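You operate a simulated robot arm through the tools that you are given. There is no shell and no other tool. Be economical: measure what you need, move in short steps, check, and stop when the job is done.

The job below is to be done with a simulated two-armed robot. You get a single attempt, and the scene is never put back.

## Task
On the packing table, fold the blue cloth in half.

Only the result counts: the job must be done as asked and must still hold three seconds after the hand-in. Knocking over, shifting, dropping, spilling or breaking anything else fails it. Flat cloth is picked up by pressing the open fingertips on it (5 to 10 N) and closing them slowly along it; thin cloth reads only 2 to 8 mm in the jaws.

## Robot
Two 7-joint arms with two-finger parallel grippers on one trunk, on a base that drives. Base frame: it is fixed to the floor where the robot stands at the start and does not move with it; the origin is under the middle of the robot, x ahead of it, y to its left, z up; the surface under the hand at the start is at about z = 850. Readings come in mm, rad, newtons and seconds.
The left shoulder is at the start at [70, 163, 1145], the right one opposite. With the tool pointing down near the work surface each hand reaches from about 400 to 880 mm from the robot's upright axis, wherever it stands, measured 20 degrees to its own side. Places, roughly: packing table [700, 0, 800]. Payload 3.43 kg a hand.
Tool frame (each hand has its own): the origin (TCP) lies between the finger pads and is the grasp point; the fingertips stand 34 mm ahead of it; z points along the fingers, y is the line along which they close. The gripper opens to 128 mm. The fingers are 24 mm wide and 12 mm thick; the gripper's body (48 by 130 mm) begins 96 mm behind the TCP.
Orientation is that of the tool frame in the base frame, as a unit quaternion [w, x, y, z]. With the fingers straight down and closing along the base's y, the tool's x points along the base's -x, its y along +y and its z along -z.

## Interface
- The arms move only by the tool step_arm. It takes "left_commands", "right_commands" or both (then of equal length, played together; a hand with none holds still); each is a list of rows, each an object of numbers (a shift or turn left out is 0, a gripper value left out holds the last): "tx", "ty", "tz": the shift along the tool's x, y, z in mm; "ax", "ay", "az": the turn, a rotation vector about the tool's x, y, z in rad; "jaw": the finger opening in mm, from 0 to 128. In form: [{"tx": .., "ty": .., "tz": .., "ax": .., "ay": .., "az": .., "jaw": ..}, ...]. A call has 1 to 20 rows; each row shifts and turns the commanded pose from where the row before left it, along the tool's axes as they then stand. Rows are played at 5 a second. More than 50 mm and 0.15 rad between two rows, or a gripper value outside its range, and nothing of the call is played. Where a pose cannot be reached the arm comes as near as it can. A force on the tool above 40 N (or 10 N above the force at the start of the call, whichever is more), or a blocked arm, ends the call early, and 0.2 s more pass. Each finger travels about 153 mm/s and halts on what it meets, pressing with about 40 N; the grip force reading is that of the motor and also rises with nothing between the fingers. The clock runs only during rows and for 0.2 s after the last one: add rows that do not move to give the fingers time. It gives the time, the measured TCP pose, the force on the tool (base axes), the opening and the grip force at its end, in the units of the frame above (readings bear some noise), with the torque about the TCP (base axes, N m) and any sound that the robot's microphone picked up.
- Cameras (640 x 400 px; columns grow to the right, rows downward): "scene" is now at [130.1, 7.6, 1357.9]; the picture's right is [0.10, -1.00, 0.00], its down [-0.70, -0.07, -0.71] and it looks along [0.71, 0.07, -0.70] (base axes); focal length 281 px, centre (320, 200). "left" rides on the left gripper at [76, 11, -160] in its tool frame; the picture's right is [-0.15, 0.99, 0.00], its down [-0.88, -0.13, -0.46] and it looks along [-0.45, -0.07, 0.89] (tool axes); focal length 234 px, centre (320, 200). "right" rides on the right gripper at [76, -11, -160] in its tool frame; the picture's right is [0.15, 0.99, 0.00], its down [-0.88, 0.13, -0.46] and it looks along [-0.45, 0.07, 0.89] (tool axes); focal length 234 px, centre (320, 200). There is no depth. A picture from a camera that has moved, and an enlarged one, comes with that camera's place and axes in the base frame and with its lens.
- capture(camera): a new picture of that camera. No time passes.
- raise_lower(by): slides the trunk up (or, below 0, down) by that many mm; the arms and the scene camera ride with it, the base frame stays. It gives what a move gives, with no picture.
- base_move(legs): drives the robot by 1 to 6 legs, each [ahead, left, turn to the left] in mm, mm and rad, along the robot's own axes; the way and the turn of a leg run together, so that a leg with both is an arc; at most 1500 mm and 3.142 rad a leg. The arms and the cameras ride along, it lands a little off, and it stops where it bumps. It gives what a move gives.
- head_to(pan, tilt): turns the head with the scene camera to pan (to the left, within 1.501 rad either way) and tilt (down, from -0.506 to 1.204), counted from straight ahead of the robot. It gives what a move gives.
- zoom(camera, box): a new picture of the part [left, top, right, bottom] of that camera's present view, enlarged. No time passes.
- hand_in(): hands the job in; it is judged then, once.

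Work in short steps. Places have to be worked out from the pictures, the camera data and where the tool is seen: move nearer, look again, correct. Check each grasp and each placing, and mend what went wrong. You have 120 turns and 108 pictures in all, those below and enlarged ones among them. Open the grippers and draw the arms clear of the work before you hand the job in, unless the task says otherwise; then end with one line.

The tools are called after "Emit:" as a command line: name --argument value ..., lists and objects as JSON in quotes. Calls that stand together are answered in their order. step_arm: Moves the arms, as the interface text tells. Its arguments: {"type":"object","properties":{"left_commands":{"type":"array","items":{"type":"object","properties":{"tx":{"type":"number"},"ty":{"type":"number"},"tz":{"type":"number"},"ax":{"type":"number"},"ay":{"type":"number"},"az":{"type":"number"},"jaw":{"type":"number"}}}},"right_commands":{"type":"array","items":{"type":"object","properties":{"tx":{"type":"number"},"ty":{"type":"number"},"tz":{"type":"number"},"ax":{"type":"number"},"ay":{"type":"number"},"az":{"type":"number"},"jaw":{"type":"number"}}}}},"required":[]} The other tools are called the same way: raise_lower (by) slides the trunk up or down; base_move (legs) drives the base; head_to (pan, tilt) turns the head that bears the scene camera; capture (camera) takes a picture; zoom (camera, box) takes an enlarged picture of a part of a camera's view; hand_in () hands the job in.

At the start:

```text
time_s: 0.0
left_position: [562.0, 451.5, 1039.6]
left_orientation: [0.0, 0.0, 1.0, 0.0]
left_wrist_force: [0.1, 0.3, 0.4]
left_torque: [0.04, 0.02, -0.03]
left_gripper_width: 128.0
left_gripper_force: 0.2
right_position: [506.2, -123.9, 1079.3]
right_orientation: [0.001, 0.0, 1.0, 0.001]
right_wrist_force: [0.7, -0.2, 0.2]
right_torque: [0.0, -0.01, 0.04]
right_gripper_width: 127.6
right_gripper_force: 0.2
trunk travel left (down, up): [-625.0, 315.0]
robot x, y, heading: [1.8, -1.4, 0.002]
head pan, tilt: [0.098, 0.782]
```

scene: 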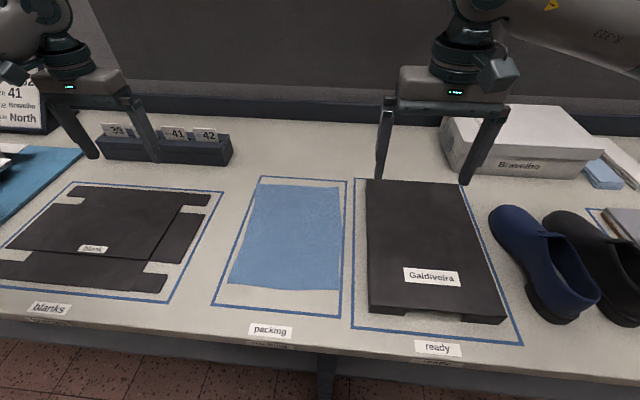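
right: 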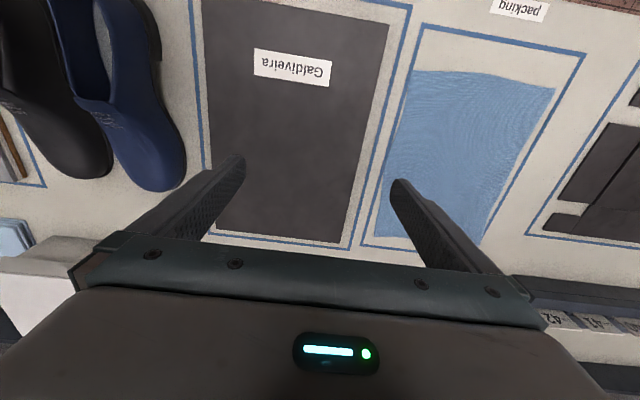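
left: 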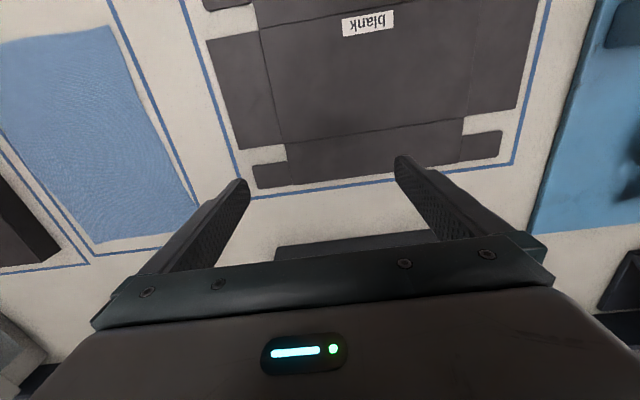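

The cloth appears to span x≈390–700 and y≈0–220, on a table at z≈850. I'll take a closer look to refine this before moving.

Emit:
zoom --camera "scene" --box '[200, 160, 392, 340]'

Emit:
base_move --legs '[[-60, 105, 0]]'

```text
2.22 times, centred on (296, 250) of scene
camera zoom: at [130.1, 7.6, 1357.9], right [0.1, -1.0, 0.0], down [-0.7, -0.07, -0.71], along [0.71, 0.07, -0.7], focal length 625 px, centre (373, 89)
```

zoom: 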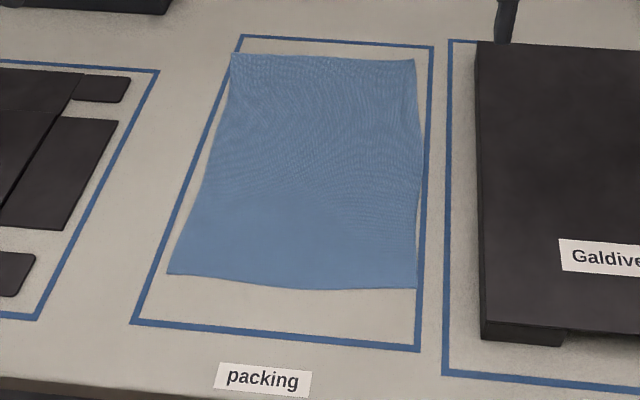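

```text
time_s: 1.2
left_position: [503.2, 556.5, 1038.7]
left_orientation: [0.0, 0.001, 1.0, 0.0]
left_wrist_force: [-0.5, 0.0, -0.5]
left_torque: [0.04, 0.03, 0.0]
left_gripper_width: 128.2
left_gripper_force: 0.0
right_position: [445.9, -19.2, 1079.9]
right_orientation: [0.0, 0.0, 1.0, 0.0]
right_wrist_force: [-0.8, 0.0, 0.1]
right_torque: [0.04, 0.03, -0.01]
right_gripper_width: 128.0
right_gripper_force: 0.1
trunk travel left (down, up): [-625.0, 315.0]
robot x, y, heading: [-60.0, 104.8, -0.001]
head pan, tilt: [0.098, 0.782]
```

Base landed well. I'll turn both hands 90° so that the fingers close along x, with the cameras facing outward.

Emit:
step_arm --left_commands '[{"az": 0.1428}, {"az": 0.1428}, {"az": 0.1428}, {"az": 0.1428}, {"az": 0.1428}, {"az": 0.1428}, {"az": 0.1428}, {"az": 0.1428}, {"az": 0.1428}, {"az": 0.1428}, {"az": 0.1428, "jaw": 70}, {}]' --right_commands '[{"az": -0.1428}, {"az": -0.1428}, {"az": -0.1428}, {"az": -0.1428}, {"az": -0.1428}, {"az": -0.1428}, {"az": -0.1428}, {"az": -0.1428}, {"az": -0.1428}, {"az": -0.1428}, {"az": -0.1428, "jaw": 70}, {}]'

```text
time_s: 3.8
left_position: [502.6, 555.0, 1039.4]
left_orientation: [-0.001, 0.707, 0.707, 0.0]
left_wrist_force: [0.6, 0.3, -0.3]
left_torque: [-0.02, 0.02, 0.02]
left_gripper_width: 70.0
left_gripper_force: 0.0
right_position: [399.2, 1.7, 1076.4]
right_orientation: [0.001, -0.706, 0.708, -0.001]
right_wrist_force: [-0.6, -0.5, 0.1]
right_torque: [-0.02, 0.0, 0.02]
right_gripper_width: 70.1
right_gripper_force: 0.0
right hand out of reach, approached as far as the arm can: row 10, 11
trunk travel left (down, up): [-625.0, 315.0]
robot x, y, heading: [-57.5, 107.5, -0.0]
head pan, tilt: [0.098, 0.782]
```

The right hand drifted near its wrist limit. I'll carefully test whether it can hold this orientation while lowering over the near right corner, and bring the left hand over its own corner.

Emit:
step_arm --left_commands '[{"tx": -38, "ty": -9.6, "tz": 9}, {"tx": -38, "ty": -9.6, "tz": 9}, {"tx": -38, "ty": -9.6, "tz": 9}, {"tx": -38, "ty": -9.6, "tz": 9}, {"tx": -38, "ty": -9.6, "tz": 9}, {"tx": -38, "ty": -9.6, "tz": 9}, {"tx": -38, "ty": -9.6, "tz": 9}, {"tx": -38, "ty": -9.6, "tz": 9}, {"tx": -38, "ty": -9.6, "tz": 9}, {"tx": -18, "ty": -9.6, "tz": 9}]' --right_commands '[{"tz": 25}, {"tz": 25}, {"tz": 25}, {"tz": 25}, {"tz": 26}, {"tx": -10, "ty": -5}, {"tx": -10, "ty": -5}, {}, {}, {}]'

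```text
time_s: 6.0
left_position: [405.7, 193.4, 950.5]
left_orientation: [0.0, 0.707, 0.708, 0.0]
left_wrist_force: [0.1, 0.4, -0.7]
left_torque: [-0.01, -0.01, -0.02]
left_gripper_width: 70.0
left_gripper_force: 0.1
right_position: [399.6, 9.1, 993.4]
right_orientation: [0.0, -0.704, 0.71, 0.0]
right_wrist_force: [-0.2, 0.1, 0.1]
right_torque: [0.0, 0.02, 0.0]
right_gripper_width: 70.2
right_gripper_force: 0.0
right hand out of reach, approached as far as the arm can: row 3, 4, 5, 7
trunk travel left (down, up): [-625.0, 315.0]
robot x, y, heading: [-59.1, 107.5, -0.003]
head pan, tilt: [0.098, 0.782]
```

The left hand is in place, but the right arm is in a cramped posture. I'll move it forward and outward, clear above the box, to get it out of its limit.

Emit:
step_arm --right_commands '[{"ty": -20, "tx": 10, "tz": -5}, {"ty": -30, "tx": 20}, {"ty": -30, "tx": 30}, {"ty": -30, "tx": 30}, {"ty": -30, "tx": 30}, {}]'

Emit:
capture --camera "scene"

Emit:
capture --camera "left"

```text
time_s: 7.4
left_position: [405.2, 194.1, 952.2]
left_orientation: [0.0, 0.707, 0.707, -0.001]
left_wrist_force: [0.5, 0.3, 0.2]
left_torque: [0.01, 0.02, 0.02]
left_gripper_width: 69.8
left_gripper_force: 0.1
right_position: [400.1, 9.7, 991.7]
right_orientation: [0.0, -0.704, 0.71, 0.001]
right_wrist_force: [0.4, 0.1, -0.6]
right_torque: [0.02, 0.04, 0.0]
right_gripper_width: 70.0
right_gripper_force: 0.1
right hand out of reach, approached as far as the arm can: row 1, 2, 3, 4, 5
trunk travel left (down, up): [-625.0, 315.0]
robot x, y, heading: [-61.1, 104.2, 0.001]
head pan, tilt: [0.098, 0.782]
```

```text
103 pictures are left
camera scene: at [70.5, 112.0, 1357.9], right [0.1, -1.0, 0.0], down [-0.7, -0.07, -0.71], along [0.71, 0.07, -0.7], focal length 281 px, centre (320, 200)
```

scene: 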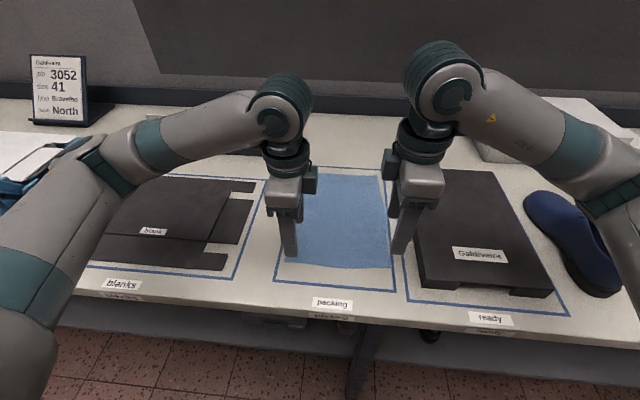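

```text
102 pictures are left
camera left: at [416.1, 269.6, 1108.5], right [0.99, -0.15, 0.0], down [-0.13, -0.88, 0.46], along [-0.07, -0.45, -0.89], focal length 234 px, centre (320, 200)
```

left: 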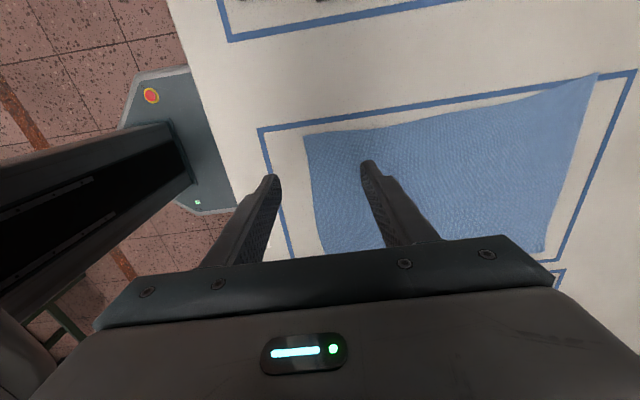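

The right wrist is at a joint limit, since shifts are ignored there. I'll turn it back to the original orientation first.

Emit:
step_arm --right_commands '[{"az": 0.1428}, {"az": 0.1428}, {"az": 0.1428}, {"az": 0.1428}, {"az": 0.1428}, {"az": 0.1428}, {"az": 0.1428}, {"az": 0.1428}, {"az": 0.1428}, {"az": 0.1428}, {"az": 0.1428}, {"tx": -40}, {"tx": -40}, {}]'

```text
time_s: 10.4
left_position: [405.2, 193.8, 950.1]
left_orientation: [0.0, 0.707, 0.707, 0.0]
left_wrist_force: [0.5, 0.5, 0.0]
left_torque: [0.01, -0.04, 0.01]
left_gripper_width: 69.8
left_gripper_force: 0.1
right_position: [478.6, 9.4, 992.8]
right_orientation: [0.0, 0.0, 1.0, -0.001]
right_wrist_force: [0.4, 0.5, -0.3]
right_torque: [0.01, 0.01, 0.02]
right_gripper_width: 70.3
right_gripper_force: 0.0
trunk travel left (down, up): [-625.0, 315.0]
robot x, y, heading: [-60.9, 104.3, -0.006]
head pan, tilt: [0.098, 0.782]
```

The right arm is free again. I'll rotate it the other way, at x≈480, which gives the same orientation as the left hand.

Emit:
step_arm --right_commands '[{"az": 0.1428}, {"az": 0.1428}, {"az": 0.1428}, {"az": 0.1428}, {"az": 0.1428}, {"az": 0.1428}, {"az": 0.1428}, {"az": 0.1428}, {"az": 0.1428}, {"az": 0.1428}, {"az": 0.1428}, {}]'

```text
time_s: 13.0
left_position: [405.5, 194.3, 950.0]
left_orientation: [0.0, 0.707, 0.707, 0.0]
left_wrist_force: [0.0, 0.7, -0.7]
left_torque: [-0.02, -0.01, 0.03]
left_gripper_width: 69.9
left_gripper_force: 0.0
right_position: [477.2, 9.4, 991.1]
right_orientation: [0.0, 0.709, 0.706, 0.0]
right_wrist_force: [0.0, -1.3, 0.4]
right_torque: [-0.02, 0.0, -0.01]
right_gripper_width: 70.0
right_gripper_force: 0.0
trunk travel left (down, up): [-625.0, 315.0]
robot x, y, heading: [-57.3, 104.1, -0.003]
head pan, tilt: [0.098, 0.782]
```

That works. I'll test both hands' reach to the far edge at this orientation, taking the right hand to x≈700 and the left to x≈695.

Emit:
step_arm --left_commands '[{"ty": 40, "tz": -8}, {"ty": 40, "tz": -8}, {"ty": 40, "tz": -8}, {"ty": 40, "tz": -8}, {"ty": 40, "tz": -8}, {"ty": 40}, {"ty": 45, "tz": 30}, {}]' --right_commands '[{"ty": 35, "tx": 3}, {"ty": 35, "tx": 3}, {"ty": 35, "tx": 2}, {"ty": 35, "tx": 2}, {"ty": 35}, {"ty": 35}, {"ty": 13, "tz": 40}, {}]'

Emit:
capture --camera "left"

Emit:
capture --camera "right"

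Emit:
capture --camera "scene"

```text
refused: row 7 steps farther than a row can; nothing moved
```

```text
101 pictures are left
camera left: at [416.1, 269.5, 1108.5], right [0.99, -0.15, 0.0], down [-0.13, -0.88, 0.46], along [-0.07, -0.45, -0.89], focal length 234 px, centre (320, 200)
```

left: 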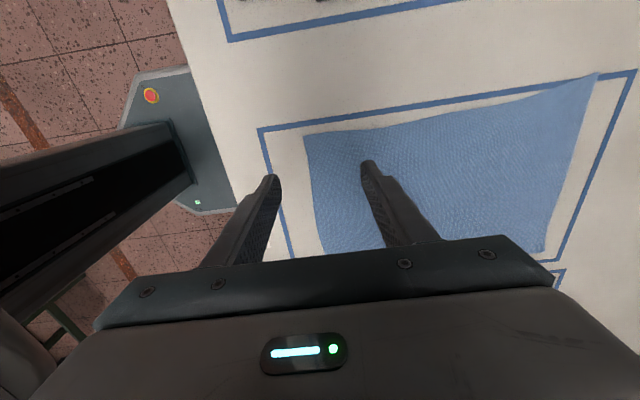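

```text
100 pictures are left
camera right: at [465.7, 86.0, 1151.9], right [0.99, 0.14, 0.0], down [0.13, -0.88, 0.46], along [0.06, -0.45, -0.89], focal length 234 px, centre (320, 200)
```

right: 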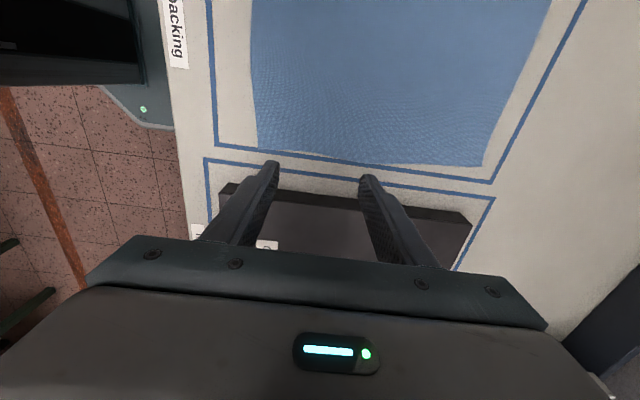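

```text
99 pictures are left
camera scene: at [70.5, 112.0, 1357.9], right [0.1, -1.0, 0.0], down [-0.7, -0.07, -0.71], along [0.71, 0.07, -0.7], focal length 281 px, centre (320, 200)
```

scene: 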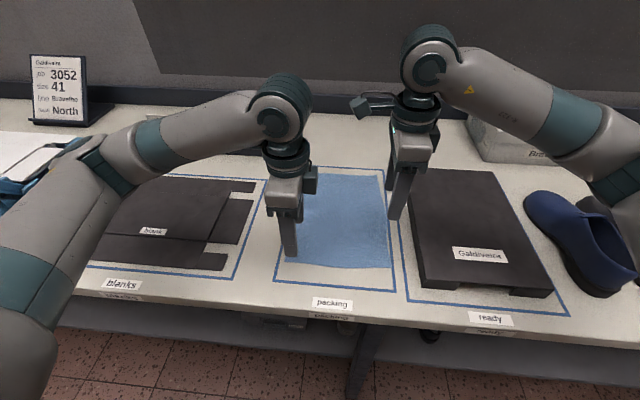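

Corners work out to far-left (688,231), far-right (693,12), near-right (396,-4) and near-left (390,218). I'll retry the reach test with legal steps.

Emit:
step_arm --left_commands '[{"ty": 40, "tz": -8}, {"ty": 40, "tz": -8}, {"ty": 40, "tz": -8}, {"ty": 40, "tz": -8}, {"ty": 40, "tz": -8}, {"ty": 40}, {"ty": 40, "tz": 10}, {}]' --right_commands '[{"ty": 35, "tx": 3}, {"ty": 35, "tx": 3}, {"ty": 35, "tx": 2}, {"ty": 35, "tx": 2}, {"ty": 35}, {"ty": 30}, {"ty": 10, "tz": 40}, {}]'

```text
time_s: 14.8
left_position: [685.5, 194.9, 980.0]
left_orientation: [0.0, 0.707, 0.707, -0.001]
left_wrist_force: [-0.7, -0.1, 0.8]
left_torque: [0.0, -0.04, 0.01]
left_gripper_width: 70.1
left_gripper_force: 0.0
right_position: [693.1, 19.3, 952.5]
right_orientation: [-0.001, 0.708, 0.706, -0.001]
right_wrist_force: [0.1, 0.5, 0.2]
right_torque: [0.02, -0.05, -0.01]
right_gripper_width: 69.8
right_gripper_force: 0.1
trunk travel left (down, up): [-625.0, 315.0]
robot x, y, heading: [-59.6, 105.6, 0.002]
head pan, tilt: [0.098, 0.782]
```

Far edge is reachable by both hands. Now back to the near edge to check the right hand's reach there, with jaws at 40.

Emit:
step_arm --left_commands '[{"ty": -40, "jaw": 40}, {"ty": -40}, {"ty": -40}, {"ty": -40}, {"ty": -40}, {"ty": -40}, {"ty": -34, "tz": 30}, {"tx": 2}]' --right_commands '[{"ty": -40, "jaw": 40}, {"ty": -40}, {"ty": -40}, {"ty": -40}, {"ty": -40}, {"ty": -40}, {"ty": -36}, {"tx": -2}]'

Emit:
capture --camera "left"

Emit:
capture --camera "right"

```text
time_s: 16.6
left_position: [412.5, 198.1, 950.8]
left_orientation: [-0.001, 0.707, 0.707, -0.001]
left_wrist_force: [0.0, -0.1, 0.0]
left_torque: [0.01, 0.02, -0.03]
left_gripper_width: 39.8
left_gripper_force: 0.0
right_position: [416.8, 16.8, 952.8]
right_orientation: [-0.001, 0.707, 0.707, 0.0]
right_wrist_force: [-0.3, 0.7, 0.6]
right_torque: [0.03, 0.01, -0.03]
right_gripper_width: 40.2
right_gripper_force: 0.0
trunk travel left (down, up): [-625.0, 315.0]
robot x, y, heading: [-59.4, 103.2, -0.0]
head pan, tilt: [0.098, 0.782]
```

```text
98 pictures are left
camera left: at [422.6, 272.3, 1108.9], right [0.99, -0.15, 0.0], down [-0.13, -0.88, 0.46], along [-0.07, -0.45, -0.89], focal length 234 px, centre (320, 200)
```

left: 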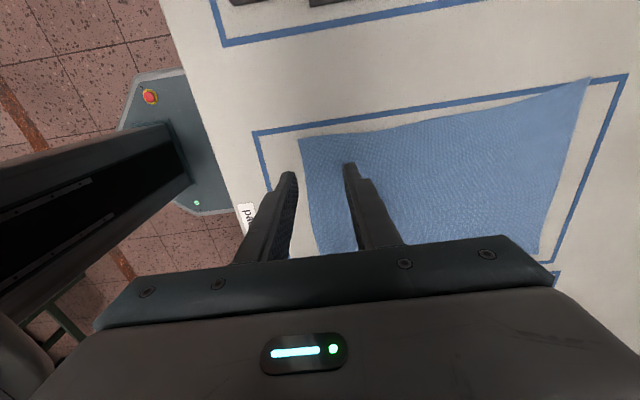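

```text
97 pictures are left
camera right: at [404.7, 93.2, 1114.3], right [0.99, 0.15, 0.0], down [0.13, -0.88, 0.46], along [0.07, -0.45, -0.89], focal length 234 px, centre (320, 200)
```

right: 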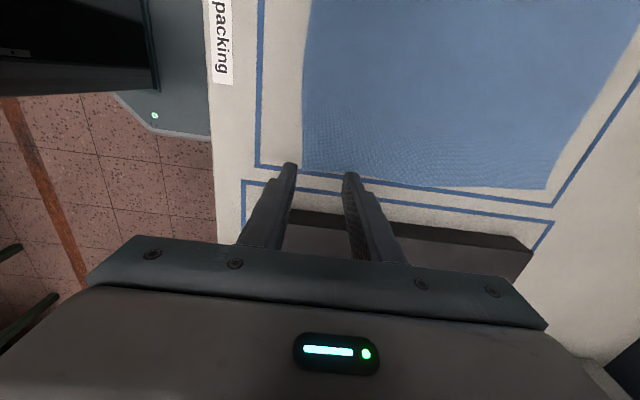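

Near edge reachable too. I'll shift both to x≈423, set jaws to 30 so both fingers land on the cloth, and descend to just above the table.

Emit:
step_arm --left_commands '[{"ty": 8, "jaw": 30}, {"tz": 28}, {"tz": 26}, {}]' --right_commands '[{"ty": 8, "jaw": 30}, {"tz": 28}, {"tz": 28}, {}]'

Emit:
capture --camera "left"

Emit:
capture --camera "right"

```text
time_s: 17.6
left_position: [420.5, 196.4, 896.2]
left_orientation: [0.0, 0.708, 0.707, 0.0]
left_wrist_force: [-0.3, 0.4, -0.9]
left_torque: [0.01, -0.03, 0.03]
left_gripper_width: 30.1
left_gripper_force: 0.0
right_position: [423.0, 17.8, 895.6]
right_orientation: [0.0, 0.708, 0.706, -0.001]
right_wrist_force: [0.0, 0.4, -0.1]
right_torque: [-0.01, 0.0, -0.02]
right_gripper_width: 30.1
right_gripper_force: 0.1
trunk travel left (down, up): [-625.0, 315.0]
robot x, y, heading: [-61.4, 105.7, 0.001]
head pan, tilt: [0.098, 0.782]
```

```text
96 pictures are left
camera left: at [430.8, 272.5, 1055.1], right [0.99, -0.15, 0.0], down [-0.13, -0.88, 0.46], along [-0.07, -0.45, -0.89], focal length 234 px, centre (320, 200)
```

left: 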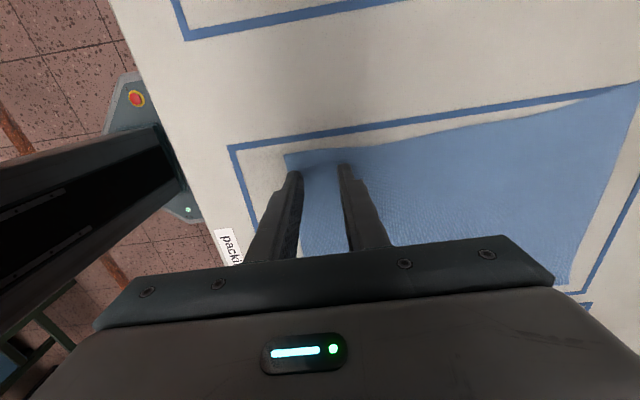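

```text
95 pictures are left
camera right: at [411.6, 94.1, 1055.7], right [0.99, 0.14, 0.0], down [0.13, -0.88, 0.46], along [0.07, -0.45, -0.89], focal length 234 px, centre (320, 200)
```

right: 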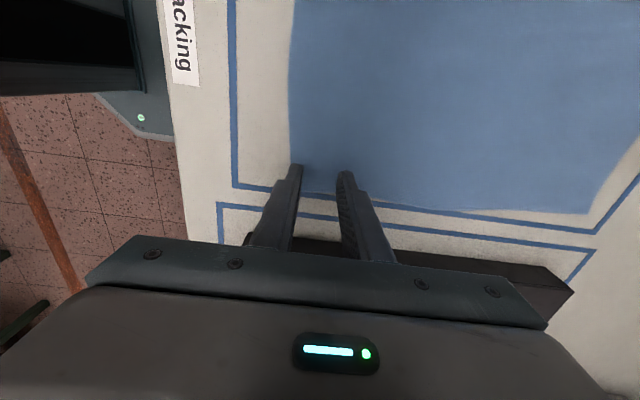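

The left hand is well placed. The right near finger is right at the cloth edge, so I'll shift it +9 in x and +4 in y, then lower both to near contact.

Emit:
step_arm --left_commands '[{"ty": 3}, {"tz": 4}, {"tz": 3}, {}]' --right_commands '[{"ty": 9, "tx": 4}, {"tz": 4}, {"tz": 3}, {}]'

```text
time_s: 18.6
left_position: [424.7, 198.3, 888.8]
left_orientation: [0.001, 0.707, 0.707, -0.001]
left_wrist_force: [0.6, -0.4, 0.2]
left_torque: [-0.01, 0.02, 0.01]
left_gripper_width: 30.2
left_gripper_force: 0.0
right_position: [432.4, 21.8, 888.3]
right_orientation: [0.0, 0.708, 0.706, 0.0]
right_wrist_force: [-0.6, 0.0, 0.5]
right_torque: [-0.01, -0.01, 0.0]
right_gripper_width: 30.0
right_gripper_force: 0.0
trunk travel left (down, up): [-625.0, 315.0]
robot x, y, heading: [-62.7, 106.5, 0.006]
head pan, tilt: [0.098, 0.782]
```

No contact yet, so down another 4 mm.

Emit:
step_arm --left_commands '[{"tz": 1}, {"tz": 1}, {"tz": 1}, {"tz": 1}, {}]' --right_commands '[{"tz": 1}, {"tz": 1}, {"tz": 1}, {"tz": 1}, {}]'

```text
time_s: 19.8
left_position: [423.6, 197.8, 886.3]
left_orientation: [0.0, 0.707, 0.707, 0.0]
left_wrist_force: [0.4, -0.1, 0.3]
left_torque: [0.0, 0.01, 0.0]
left_gripper_width: 29.8
left_gripper_force: 0.0
right_position: [432.5, 20.3, 884.8]
right_orientation: [0.0, 0.708, 0.706, 0.0]
right_wrist_force: [-0.5, -0.1, 3.8]
right_torque: [-0.06, -0.03, 0.02]
right_gripper_width: 30.1
right_gripper_force: 0.0
trunk travel left (down, up): [-625.0, 315.0]
robot x, y, heading: [-57.8, 105.4, 0.0]
head pan, tilt: [0.098, 0.782]
```

Right has touched (3.8 N); left has not. I'll press each a little more.

Emit:
step_arm --left_commands '[{"tz": 1}, {"tz": 0.7}, {}]' --right_commands '[{"tz": 0.5}, {"tz": 0.3}, {}]'

```text
time_s: 20.6
left_position: [423.9, 197.7, 886.1]
left_orientation: [0.002, 0.707, 0.707, 0.001]
left_wrist_force: [0.6, 0.2, 22.7]
left_torque: [0.05, 0.35, -0.01]
left_gripper_width: 29.9
left_gripper_force: 0.1
right_position: [431.5, 21.8, 885.6]
right_orientation: [0.001, 0.708, 0.706, 0.0]
right_wrist_force: [1.0, -0.6, 3.4]
right_torque: [-0.03, 0.0, 0.04]
right_gripper_width: 30.0
right_gripper_force: 0.1
trunk travel left (down, up): [-625.0, 315.0]
robot x, y, heading: [-63.3, 104.7, 0.003]
head pan, tilt: [0.098, 0.782]
```

Left presses too hard (22.7 N), so back it off 0.9 mm; right gets a bit more.

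Emit:
step_arm --left_commands '[{"tz": -0.9}, {}]' --right_commands '[{"tz": 0.3}, {}]'

```text
time_s: 21.2
left_position: [423.0, 198.0, 885.5]
left_orientation: [0.001, 0.707, 0.707, 0.001]
left_wrist_force: [2.8, -0.7, 18.0]
left_torque: [0.06, 0.15, 0.02]
left_gripper_width: 29.5
left_gripper_force: 0.1
right_position: [432.3, 21.0, 885.1]
right_orientation: [0.001, 0.708, 0.706, 0.001]
right_wrist_force: [-0.4, -1.8, 11.4]
right_torque: [-0.14, 0.07, 0.02]
right_gripper_width: 30.0
right_gripper_force: 0.1
trunk travel left (down, up): [-625.0, 315.0]
robot x, y, heading: [-62.4, 105.9, -0.009]
head pan, tilt: [0.098, 0.782]
```

Both are still a bit high; ease them off.

Emit:
step_arm --left_commands '[{"tz": -0.6}, {}]' --right_commands '[{"tz": -0.2}, {}]'

```text
time_s: 21.8
left_position: [422.3, 196.8, 884.6]
left_orientation: [0.0, 0.707, 0.707, 0.0]
left_wrist_force: [0.8, -1.2, 7.2]
left_torque: [0.03, -0.01, 0.0]
left_gripper_width: 29.9
left_gripper_force: 0.2
right_position: [432.3, 21.1, 885.2]
right_orientation: [0.0, 0.707, 0.707, 0.0]
right_wrist_force: [-1.1, -3.1, 13.4]
right_torque: [-0.17, 0.09, 0.02]
right_gripper_width: 29.8
right_gripper_force: 0.0
trunk travel left (down, up): [-625.0, 315.0]
robot x, y, heading: [-62.1, 107.4, -0.002]
head pan, tilt: [0.098, 0.782]
```

Left is at 7 N, good. The right hand needs a small easing before both close slowly.

Emit:
step_arm --left_commands '[{}]' --right_commands '[{"tz": -0.3}]'

```text
time_s: 22.2
left_position: [422.2, 197.5, 885.0]
left_orientation: [0.0, 0.707, 0.707, 0.0]
left_wrist_force: [0.7, -1.1, 5.5]
left_torque: [0.0, -0.01, -0.02]
left_gripper_width: 30.0
left_gripper_force: 0.1
right_position: [432.6, 21.5, 885.6]
right_orientation: [0.0, 0.707, 0.707, 0.001]
right_wrist_force: [-1.9, -1.1, 12.4]
right_torque: [-0.1, 0.08, -0.01]
right_gripper_width: 29.9
right_gripper_force: 0.0
trunk travel left (down, up): [-625.0, 315.0]
robot x, y, heading: [-60.3, 102.9, 0.001]
head pan, tilt: [0.098, 0.782]
```

Ease the right a touch more while closing both jaws slowly.

Emit:
step_arm --left_commands '[{"tz": 0.1}, {"jaw": 28}, {"jaw": 26}, {"jaw": 24}, {"jaw": 22}, {"jaw": 20}, {"jaw": 18}, {"jaw": 16}, {"jaw": 14}, {"jaw": 12}, {"jaw": 10}, {"jaw": 8}, {"jaw": 6}, {"jaw": 4}, {"jaw": 2}, {"jaw": 0}, {}, {}]' --right_commands '[{"tz": -0.3}, {"jaw": 28}, {"jaw": 26}, {"jaw": 24}, {"jaw": 22}, {"jaw": 20}, {"jaw": 18}, {"jaw": 16}, {"jaw": 14}, {"jaw": 12}, {"jaw": 10}, {"jaw": 8}, {"jaw": 6}, {"jaw": 4}, {"jaw": 2}, {"jaw": 0}, {}, {}]'

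Emit:
capture --camera "left"

Emit:
capture --camera "right"

```text
time_s: 26.0
left_position: [422.5, 197.8, 884.6]
left_orientation: [0.001, 0.707, 0.707, 0.0]
left_wrist_force: [-0.4, -1.3, 13.6]
left_torque: [0.04, 0.04, 0.01]
left_gripper_width: 2.1
left_gripper_force: 36.8
right_position: [432.9, 20.8, 886.4]
right_orientation: [-0.001, 0.708, 0.706, 0.0]
right_wrist_force: [-0.1, 1.1, 3.9]
right_torque: [0.03, 0.0, 0.0]
right_gripper_width: 1.9
right_gripper_force: 36.4
trunk travel left (down, up): [-625.0, 315.0]
robot x, y, heading: [-56.7, 105.1, -0.005]
head pan, tilt: [0.098, 0.782]
```

```text
94 pictures are left
camera left: at [433.0, 273.2, 1043.5], right [0.99, -0.15, 0.0], down [-0.13, -0.88, 0.46], along [-0.07, -0.45, -0.89], focal length 234 px, centre (320, 200)
```

left: 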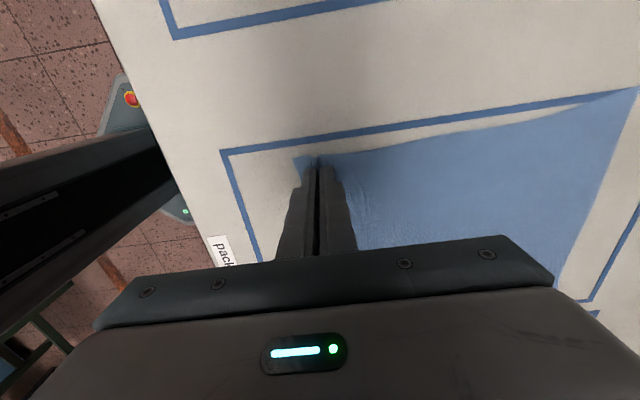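

```text
93 pictures are left
camera right: at [420.5, 97.4, 1045.5], right [0.99, 0.15, 0.0], down [0.13, -0.88, 0.46], along [0.07, -0.45, -0.89], focal length 234 px, centre (320, 200)
```

right: 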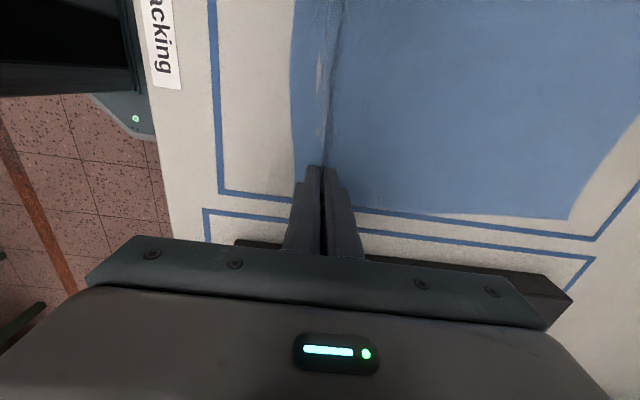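

Both jaws read about 2 mm and a ridge is visible. I'll lift 40 mm to check the grasps.

Emit:
step_arm --left_commands '[{"tz": -10}, {"tz": -15, "ty": 4}, {"tz": -15, "ty": 6}, {}]' --right_commands '[{"tz": -10}, {"tz": -15, "ty": 4}, {"tz": -15, "ty": 6}, {}]'

Emit:
capture --camera "left"

Emit:
capture --camera "right"

Emit:
capture --camera "scene"

```text
time_s: 27.0
left_position: [431.8, 197.3, 925.1]
left_orientation: [0.001, 0.707, 0.707, 0.0]
left_wrist_force: [-0.3, -0.6, 0.4]
left_torque: [0.0, 0.0, -0.02]
left_gripper_width: 1.5
left_gripper_force: 36.5
right_position: [442.9, 19.4, 924.9]
right_orientation: [0.0, 0.708, 0.707, 0.0]
right_wrist_force: [-0.4, 0.5, -0.1]
right_torque: [-0.01, 0.03, 0.03]
right_gripper_width: 1.9
right_gripper_force: 36.7
trunk travel left (down, up): [-625.0, 315.0]
robot x, y, heading: [-61.6, 104.6, -0.004]
head pan, tilt: [0.098, 0.782]
```

```text
92 pictures are left
camera left: at [443.6, 272.4, 1082.3], right [0.99, -0.15, 0.0], down [-0.13, -0.88, 0.46], along [-0.07, -0.45, -0.89], focal length 234 px, centre (320, 200)
```

left: 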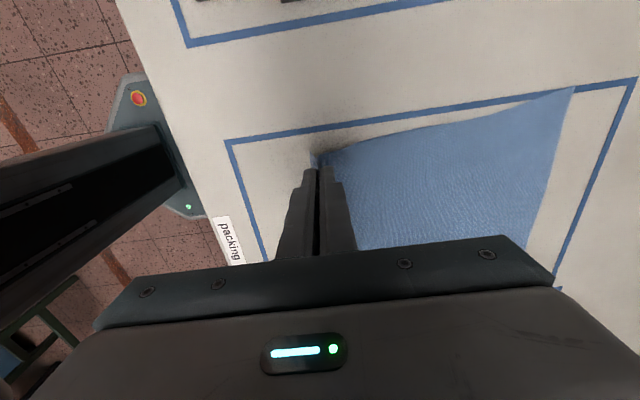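

```text
91 pictures are left
camera right: at [432.3, 96.8, 1085.0], right [0.99, 0.15, 0.0], down [0.13, -0.88, 0.46], along [0.07, -0.45, -0.89], focal length 234 px, centre (320, 200)
```

right: 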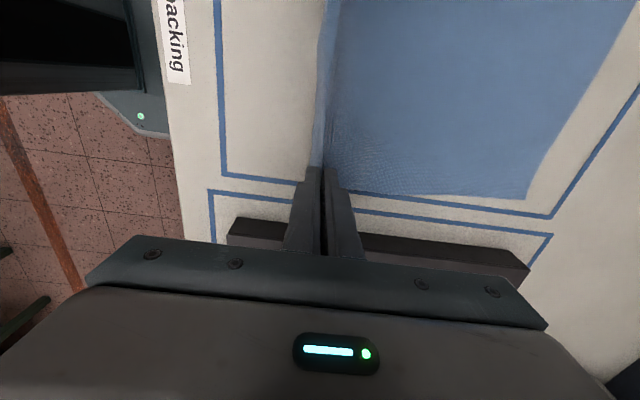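

```text
90 pictures are left
camera scene: at [70.4, 112.0, 1357.9], right [0.1, -1.0, 0.0], down [-0.7, -0.07, -0.71], along [0.71, 0.07, -0.7], focal length 281 px, centre (320, 200)
```

scene: 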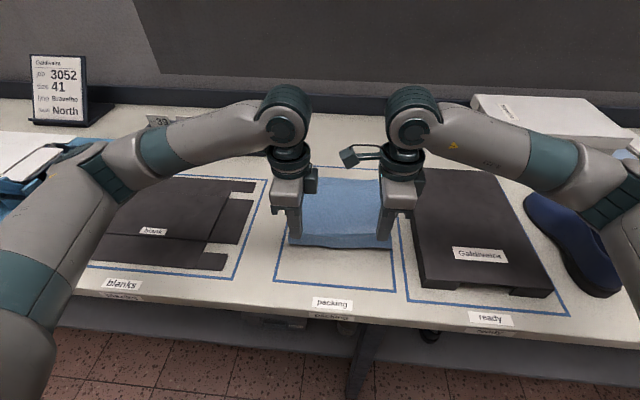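

Both grasps hold, but a pinch parallel to the edge would leave a turned-back cuff after folding. I'll lay it back down and regrasp with the fingers closing along the edge (y), right at the corners.

Emit:
step_arm --left_commands '[{"tz": 15, "ty": -5}, {"tz": 15, "ty": -5}, {"tz": 8}, {"jaw": 6}, {"jaw": 12}, {"jaw": 18}, {"jaw": 24}, {"jaw": 30}, {"tz": -5}, {"tz": -20}, {"tz": -30}, {"tz": -30}, {}]' --right_commands '[{"tz": 15, "ty": -5}, {"tz": 15, "ty": -5}, {"tz": 8}, {"jaw": 6}, {"jaw": 12}, {"jaw": 18}, {"jaw": 24}, {"jaw": 30}, {"tz": -5}, {"tz": -20}, {"tz": -30}, {"tz": -30}, {}]'

Emit:
step_arm --left_commands '[{"az": -0.1428}, {"az": -0.1428}, {"az": -0.1428}, {"az": -0.1428}, {"az": -0.1428}, {"az": -0.1428}, {"az": -0.1428}, {"az": -0.1428}, {"az": -0.1428}, {"az": -0.1428}, {"az": -0.1428}, {}]' --right_commands '[{"az": -0.1428}, {"az": -0.1428}, {"az": -0.1428}, {"az": -0.1428}, {"az": -0.1428}, {"az": -0.1428}, {"az": -0.1428}, {"az": -0.1428}, {"az": -0.1428}, {"az": -0.1428}, {"az": -0.1428}, {}]'

Emit:
capture --camera "left"

Emit:
capture --camera "right"

Emit:
capture --camera "scene"

```text
time_s: 29.8
left_position: [423.9, 197.5, 970.5]
left_orientation: [0.0, 0.707, 0.708, -0.001]
left_wrist_force: [0.7, -0.2, -0.3]
left_torque: [-0.02, 0.05, 0.01]
left_gripper_width: 30.1
left_gripper_force: 0.0
right_position: [434.7, 21.4, 971.1]
right_orientation: [-0.001, 0.707, 0.707, -0.001]
right_wrist_force: [0.7, -0.5, 0.1]
right_torque: [0.01, 0.03, 0.0]
right_gripper_width: 30.0
right_gripper_force: 0.0
trunk travel left (down, up): [-625.0, 315.0]
robot x, y, heading: [-58.4, 103.2, 0.002]
head pan, tilt: [0.098, 0.782]
```

```text
time_s: 32.4
left_position: [422.8, 197.3, 972.9]
left_orientation: [-0.001, 0.001, 1.0, 0.0]
left_wrist_force: [-0.4, -0.8, -0.6]
left_torque: [0.0, 0.0, -0.02]
left_gripper_width: 29.8
left_gripper_force: 0.0
right_position: [432.5, 21.1, 971.8]
right_orientation: [0.0, 0.001, 1.0, 0.0]
right_wrist_force: [0.1, -0.2, 0.2]
right_torque: [-0.02, 0.01, -0.04]
right_gripper_width: 30.1
right_gripper_force: 0.0
trunk travel left (down, up): [-625.0, 315.0]
robot x, y, heading: [-53.2, 105.9, -0.002]
head pan, tilt: [0.098, 0.782]
```

```text
89 pictures are left
camera left: at [347.5, 208.7, 1130.5], right [0.15, 0.99, 0.0], down [0.88, -0.13, 0.46], along [0.45, -0.07, -0.89], focal length 234 px, centre (320, 200)
```

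left: 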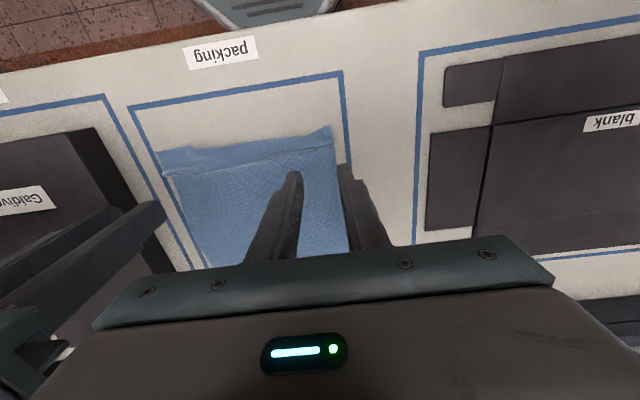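

```text
88 pictures are left
camera right: at [356.7, 10.9, 1132.0], right [-0.15, 0.99, 0.0], down [0.88, 0.13, 0.46], along [0.45, 0.07, -0.89], focal length 234 px, centre (320, 200)
```

right: 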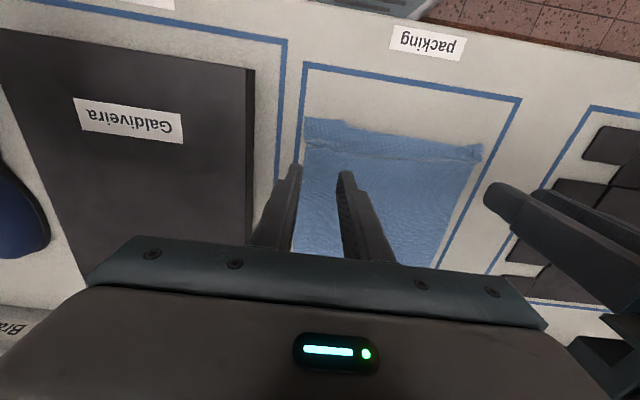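

```text
87 pictures are left
camera scene: at [70.5, 112.0, 1357.9], right [0.1, -1.0, 0.0], down [-0.7, -0.07, -0.71], along [0.71, 0.07, -0.7], focal length 281 px, centre (320, 200)
```

scene: 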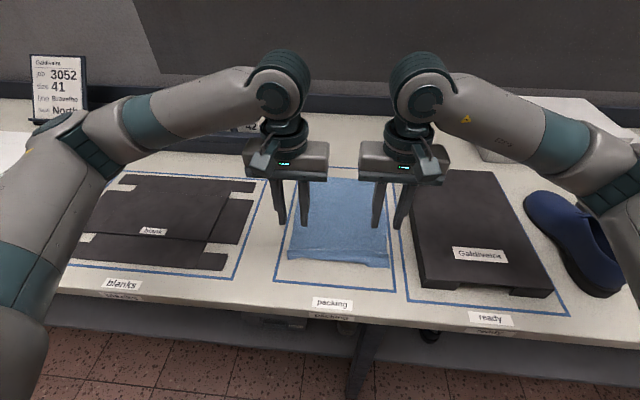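

The regrasp orientation is fine. I'll look closer at the ridge left behind along the near edge.

Emit:
zoom --camera "scene" --box '[260, 190, 420, 290]'

Emit:
zoom --camera "right" --box '[270, 50, 510, 200]'

Emit:
zoom --camera "left" --box '[130, 80, 370, 230]'

```text
4.00 times, centred on (340, 240) of scene
camera zoom: at [70.5, 112.0, 1357.9], right [0.1, -1.0, 0.0], down [-0.7, -0.07, -0.71], along [0.71, 0.07, -0.7], focal length 1125 px, centre (240, 40)
```

zoom: 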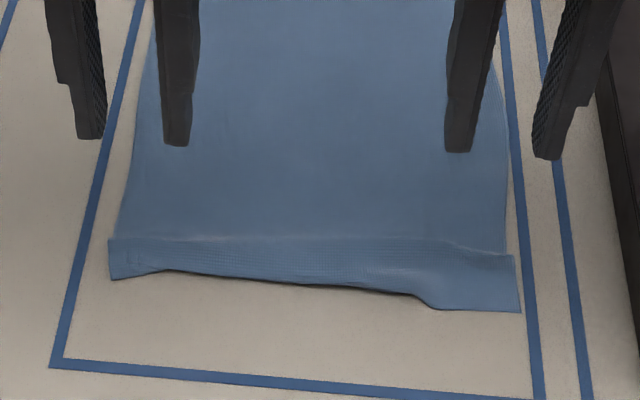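

```text
2.67 times, centred on (390, 125) of right
camera zoom: at [356.7, 10.9, 1132.0], right [-0.15, 0.99, 0.0], down [0.88, 0.13, 0.46], along [0.45, 0.07, -0.89], focal length 624 px, centre (133, 400)
```

zoom: 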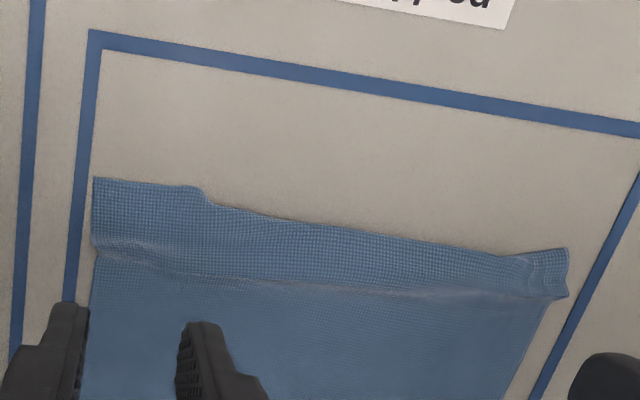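

```text
2.67 times, centred on (250, 155) of left
camera zoom: at [347.5, 208.7, 1130.5], right [0.15, 0.99, 0.0], down [0.88, -0.13, 0.46], along [0.45, -0.07, -0.89], focal length 624 px, centre (507, 320)
```

zoom: 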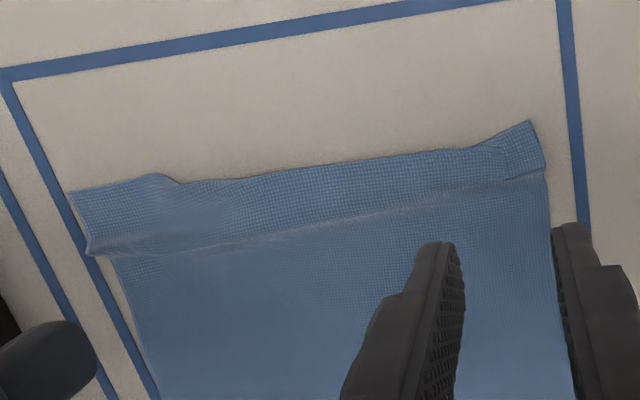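

The released ridge flopped into a pleat; corners are now at about (400,-2) and (399,213). I'll pinch just the outer 12 mm of the flap at each corner and pull it taut when lifting to open the pleat.

Emit:
step_arm --left_commands '[{"tx": 22, "ty": -4, "jaw": 26}, {"tz": 30}, {"tz": 30}, {"tz": 16}, {}]' --right_commands '[{"tx": 31, "ty": 0, "jaw": 26}, {"tz": 30}, {"tz": 30}, {"tz": 16}, {}]'

Emit:
zoom --camera "left" --box '[200, 80, 440, 230]'

Emit:
zoom --camera "right" --box '[200, 80, 440, 230]'

```text
time_s: 33.6
left_position: [401.4, 193.8, 896.5]
left_orientation: [0.0, 0.001, 1.0, 0.0]
left_wrist_force: [-0.1, 1.3, 0.6]
left_torque: [-0.02, 0.02, 0.01]
left_gripper_width: 26.0
left_gripper_force: 0.2
right_position: [401.8, 21.1, 895.3]
right_orientation: [0.0, 0.001, 1.0, 0.0]
right_wrist_force: [-0.5, -0.4, 0.2]
right_torque: [0.02, -0.03, 0.01]
right_gripper_width: 25.9
right_gripper_force: 0.2
trunk travel left (down, up): [-625.0, 315.0]
robot x, y, heading: [-60.4, 105.2, -0.001]
head pan, tilt: [0.098, 0.782]
```

```text
2.67 times, centred on (320, 155) of left
camera zoom: at [325.6, 205.0, 1054.4], right [0.15, 0.99, 0.0], down [0.88, -0.13, 0.46], along [0.45, -0.07, -0.89], focal length 624 px, centre (320, 320)
```

zoom: 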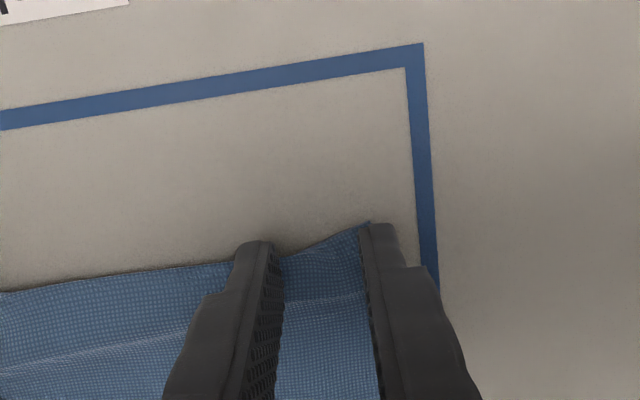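

```text
2.67 times, centred on (320, 155) of right
camera zoom: at [324.6, 10.6, 1055.0], right [-0.14, 0.99, 0.0], down [0.88, 0.13, 0.46], along [0.45, 0.07, -0.89], focal length 624 px, centre (320, 320)
```

zoom: 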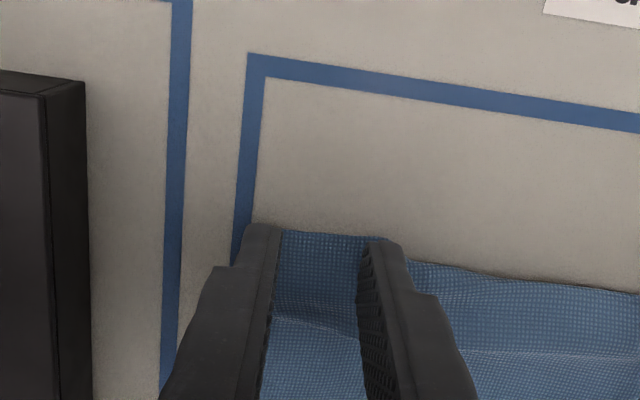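

Fingers straddle the corner flaps but a bit outward. I'll move each ~7 mm inward and 5 mm forward, then lower.

Emit:
step_arm --left_commands '[{"tx": -6, "ty": -8}, {"tz": 5}, {"tz": 3}, {"tz": 1}, {"tz": 1}, {}]' --right_commands '[{"tx": -4, "ty": 6}, {"tz": 5}, {"tz": 3}, {"tz": 1}, {"tz": 0.5}, {}]'

```text
time_s: 35.0
left_position: [407.7, 186.4, 886.3]
left_orientation: [0.0, 0.0, 1.0, -0.001]
left_wrist_force: [0.2, 0.5, 2.8]
left_torque: [0.0, 0.04, 0.0]
left_gripper_width: 26.0
left_gripper_force: 0.1
right_position: [405.9, 26.9, 886.4]
right_orientation: [0.0, 0.001, 1.0, 0.0]
right_wrist_force: [0.1, 0.1, 1.1]
right_torque: [0.0, 0.03, -0.01]
right_gripper_width: 26.3
right_gripper_force: 0.0
trunk travel left (down, up): [-625.0, 315.0]
robot x, y, heading: [-58.6, 107.7, -0.003]
head pan, tilt: [0.098, 0.782]
```

Almost in contact, so press a fraction more.

Emit:
step_arm --left_commands '[{"tz": 0.4}, {}]' --right_commands '[{"tz": 0.6}, {}]'

```text
time_s: 35.6
left_position: [408.6, 186.9, 885.5]
left_orientation: [-0.001, 0.0, 1.0, -0.001]
left_wrist_force: [-1.4, -0.1, 3.9]
left_torque: [0.07, 0.01, 0.01]
left_gripper_width: 25.8
left_gripper_force: 0.2
right_position: [405.3, 27.8, 885.1]
right_orientation: [-0.001, 0.0, 1.0, 0.0]
right_wrist_force: [0.5, 1.3, 0.0]
right_torque: [-0.03, -0.05, 0.01]
right_gripper_width: 25.9
right_gripper_force: 0.0
trunk travel left (down, up): [-625.0, 315.0]
robot x, y, heading: [-58.5, 103.3, 0.001]
head pan, tilt: [0.098, 0.782]
```

Emit:
step_arm --left_commands '[{"tz": 0.3}, {}]' --right_commands '[{"tz": 0.6}, {}]'

```text
time_s: 36.2
left_position: [407.3, 186.0, 886.3]
left_orientation: [0.001, 0.0, 1.0, 0.0]
left_wrist_force: [1.9, 0.8, 6.9]
left_torque: [0.03, -0.05, -0.01]
left_gripper_width: 25.8
left_gripper_force: 0.0
right_position: [406.2, 27.2, 885.3]
right_orientation: [0.0, 0.001, 1.0, 0.0]
right_wrist_force: [-0.3, -0.6, 3.7]
right_torque: [0.04, 0.04, 0.01]
right_gripper_width: 25.9
right_gripper_force: 0.0
trunk travel left (down, up): [-625.0, 315.0]
robot x, y, heading: [-59.7, 105.7, -0.003]
head pan, tilt: [0.098, 0.782]
```

Left at 7 N and right at 4 N. A touch more on the right, then close slowly.

Emit:
step_arm --left_commands '[{}, {"jaw": 24}, {"jaw": 22}, {"jaw": 20}, {"jaw": 18}, {"jaw": 16}, {"jaw": 14}, {"jaw": 12}, {"jaw": 10}, {"jaw": 8}, {"jaw": 6}, {"jaw": 4}, {"jaw": 2}, {"jaw": 0}, {}, {}]' --right_commands '[{"tz": 0.3}, {"jaw": 24}, {"jaw": 22}, {"jaw": 20}, {"jaw": 18}, {"jaw": 16}, {"jaw": 14}, {"jaw": 12}, {"jaw": 10}, {"jaw": 8}, {"jaw": 6}, {"jaw": 4}, {"jaw": 2}, {"jaw": 0}, {}, {}]'

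Emit:
zoom --camera "left" --box '[160, 80, 480, 280]'

Emit:
zoom --camera "right" --box '[160, 80, 480, 280]'

```text
time_s: 39.6
left_position: [407.8, 186.3, 884.9]
left_orientation: [0.001, 0.0, 1.0, -0.001]
left_wrist_force: [1.5, -0.7, 12.7]
left_torque: [-0.04, -0.05, 0.01]
left_gripper_width: 1.5
left_gripper_force: 36.9
right_position: [405.9, 27.9, 885.3]
right_orientation: [0.001, 0.0, 1.0, 0.0]
right_wrist_force: [0.2, 1.7, 8.3]
right_torque: [0.08, 0.01, -0.01]
right_gripper_width: 1.1
right_gripper_force: 35.5
trunk travel left (down, up): [-625.0, 315.0]
robot x, y, heading: [-57.0, 101.1, -0.006]
head pan, tilt: [0.098, 0.782]
```

```text
2.00 times, centred on (320, 180) of left
camera zoom: at [330.3, 197.0, 1044.1], right [0.15, 0.99, 0.0], down [0.88, -0.13, 0.46], along [0.45, -0.07, -0.89], focal length 468 px, centre (320, 240)
```

zoom: 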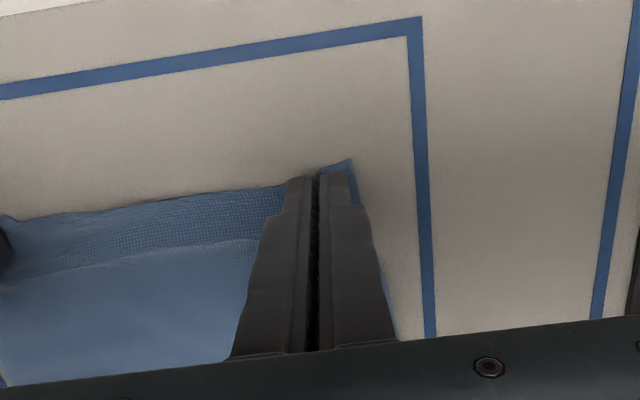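

```text
2.00 times, centred on (320, 180) of right
camera zoom: at [329.0, 17.2, 1045.6], right [-0.14, 0.99, 0.0], down [0.88, 0.13, 0.46], along [0.45, 0.07, -0.89], focal length 468 px, centre (320, 240)
```

zoom: 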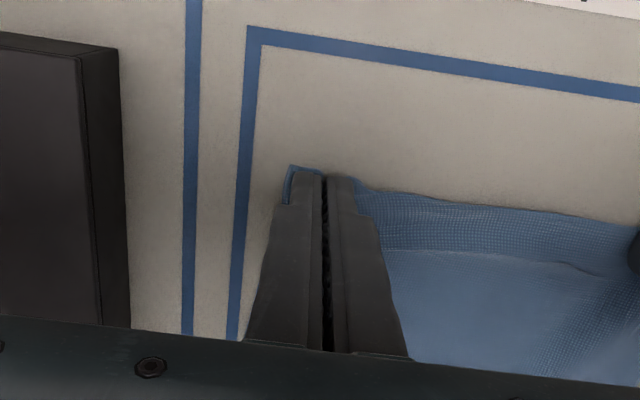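

Both corners appear gathered between the fingers. Lift 60 mm and check.

Emit:
step_arm --left_commands '[{"tz": -10}, {"tz": -15}, {"tz": -15}, {"tz": -20}, {}]' --right_commands '[{"tz": -10}, {"tz": -15}, {"tz": -15}, {"tz": -20}, {}]'

Emit:
capture --camera "left"

Emit:
capture --camera "right"

Emit:
zoom --camera "scene" --box '[240, 165, 440, 290]'

```text
time_s: 40.8
left_position: [405.9, 186.4, 945.2]
left_orientation: [-0.001, 0.0, 1.0, 0.0]
left_wrist_force: [-0.4, -1.1, 0.0]
left_torque: [-0.05, 0.0, -0.04]
left_gripper_width: 1.6
left_gripper_force: 36.3
right_position: [407.2, 27.7, 944.2]
right_orientation: [-0.001, 0.001, 1.0, 0.001]
right_wrist_force: [-0.8, 0.6, -0.4]
right_torque: [0.04, 0.02, -0.04]
right_gripper_width: 1.1
right_gripper_force: 35.5
trunk travel left (down, up): [-625.0, 315.0]
robot x, y, heading: [-58.0, 103.6, -0.001]
head pan, tilt: [0.098, 0.782]
```

```text
79 pictures are left
camera left: at [330.9, 197.1, 1103.6], right [0.15, 0.99, 0.0], down [0.88, -0.13, 0.45], along [0.45, -0.07, -0.89], focal length 234 px, centre (320, 200)
```

left: 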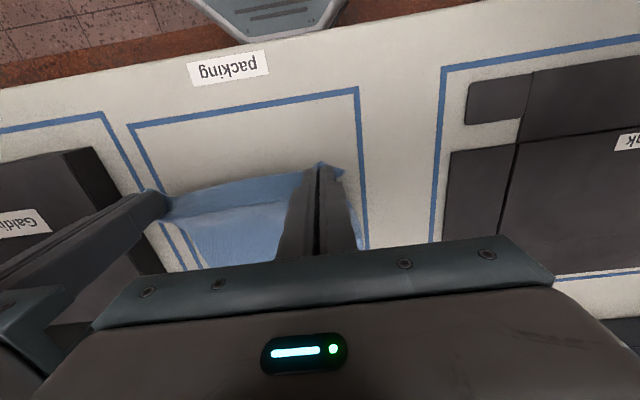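

```text
78 pictures are left
camera right: at [331.0, 17.1, 1104.7], right [-0.14, 0.99, 0.0], down [0.88, 0.13, 0.45], along [0.45, 0.07, -0.89], focal length 234 px, centre (320, 200)
```

right: 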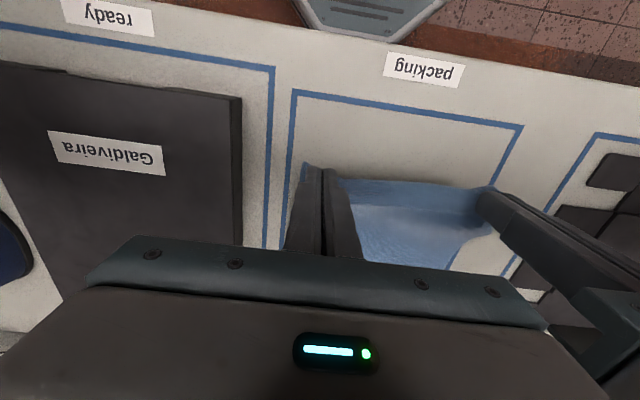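

```text
3.20 times, centred on (340, 228) of scene
camera zoom: at [71.0, 112.1, 1357.8], right [0.1, -1.0, 0.0], down [-0.7, -0.07, -0.71], along [0.71, 0.07, -0.71], focal length 900 px, centre (256, 112)
```

zoom: 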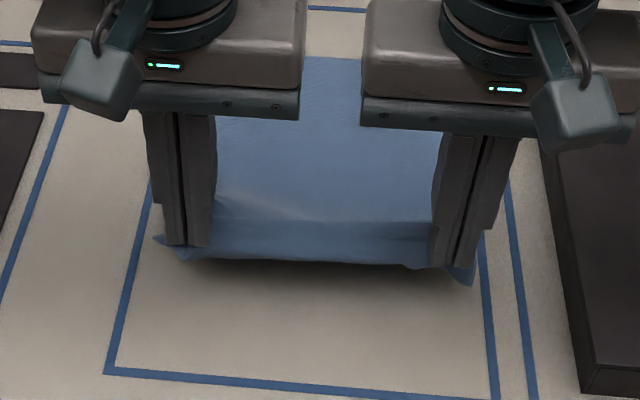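

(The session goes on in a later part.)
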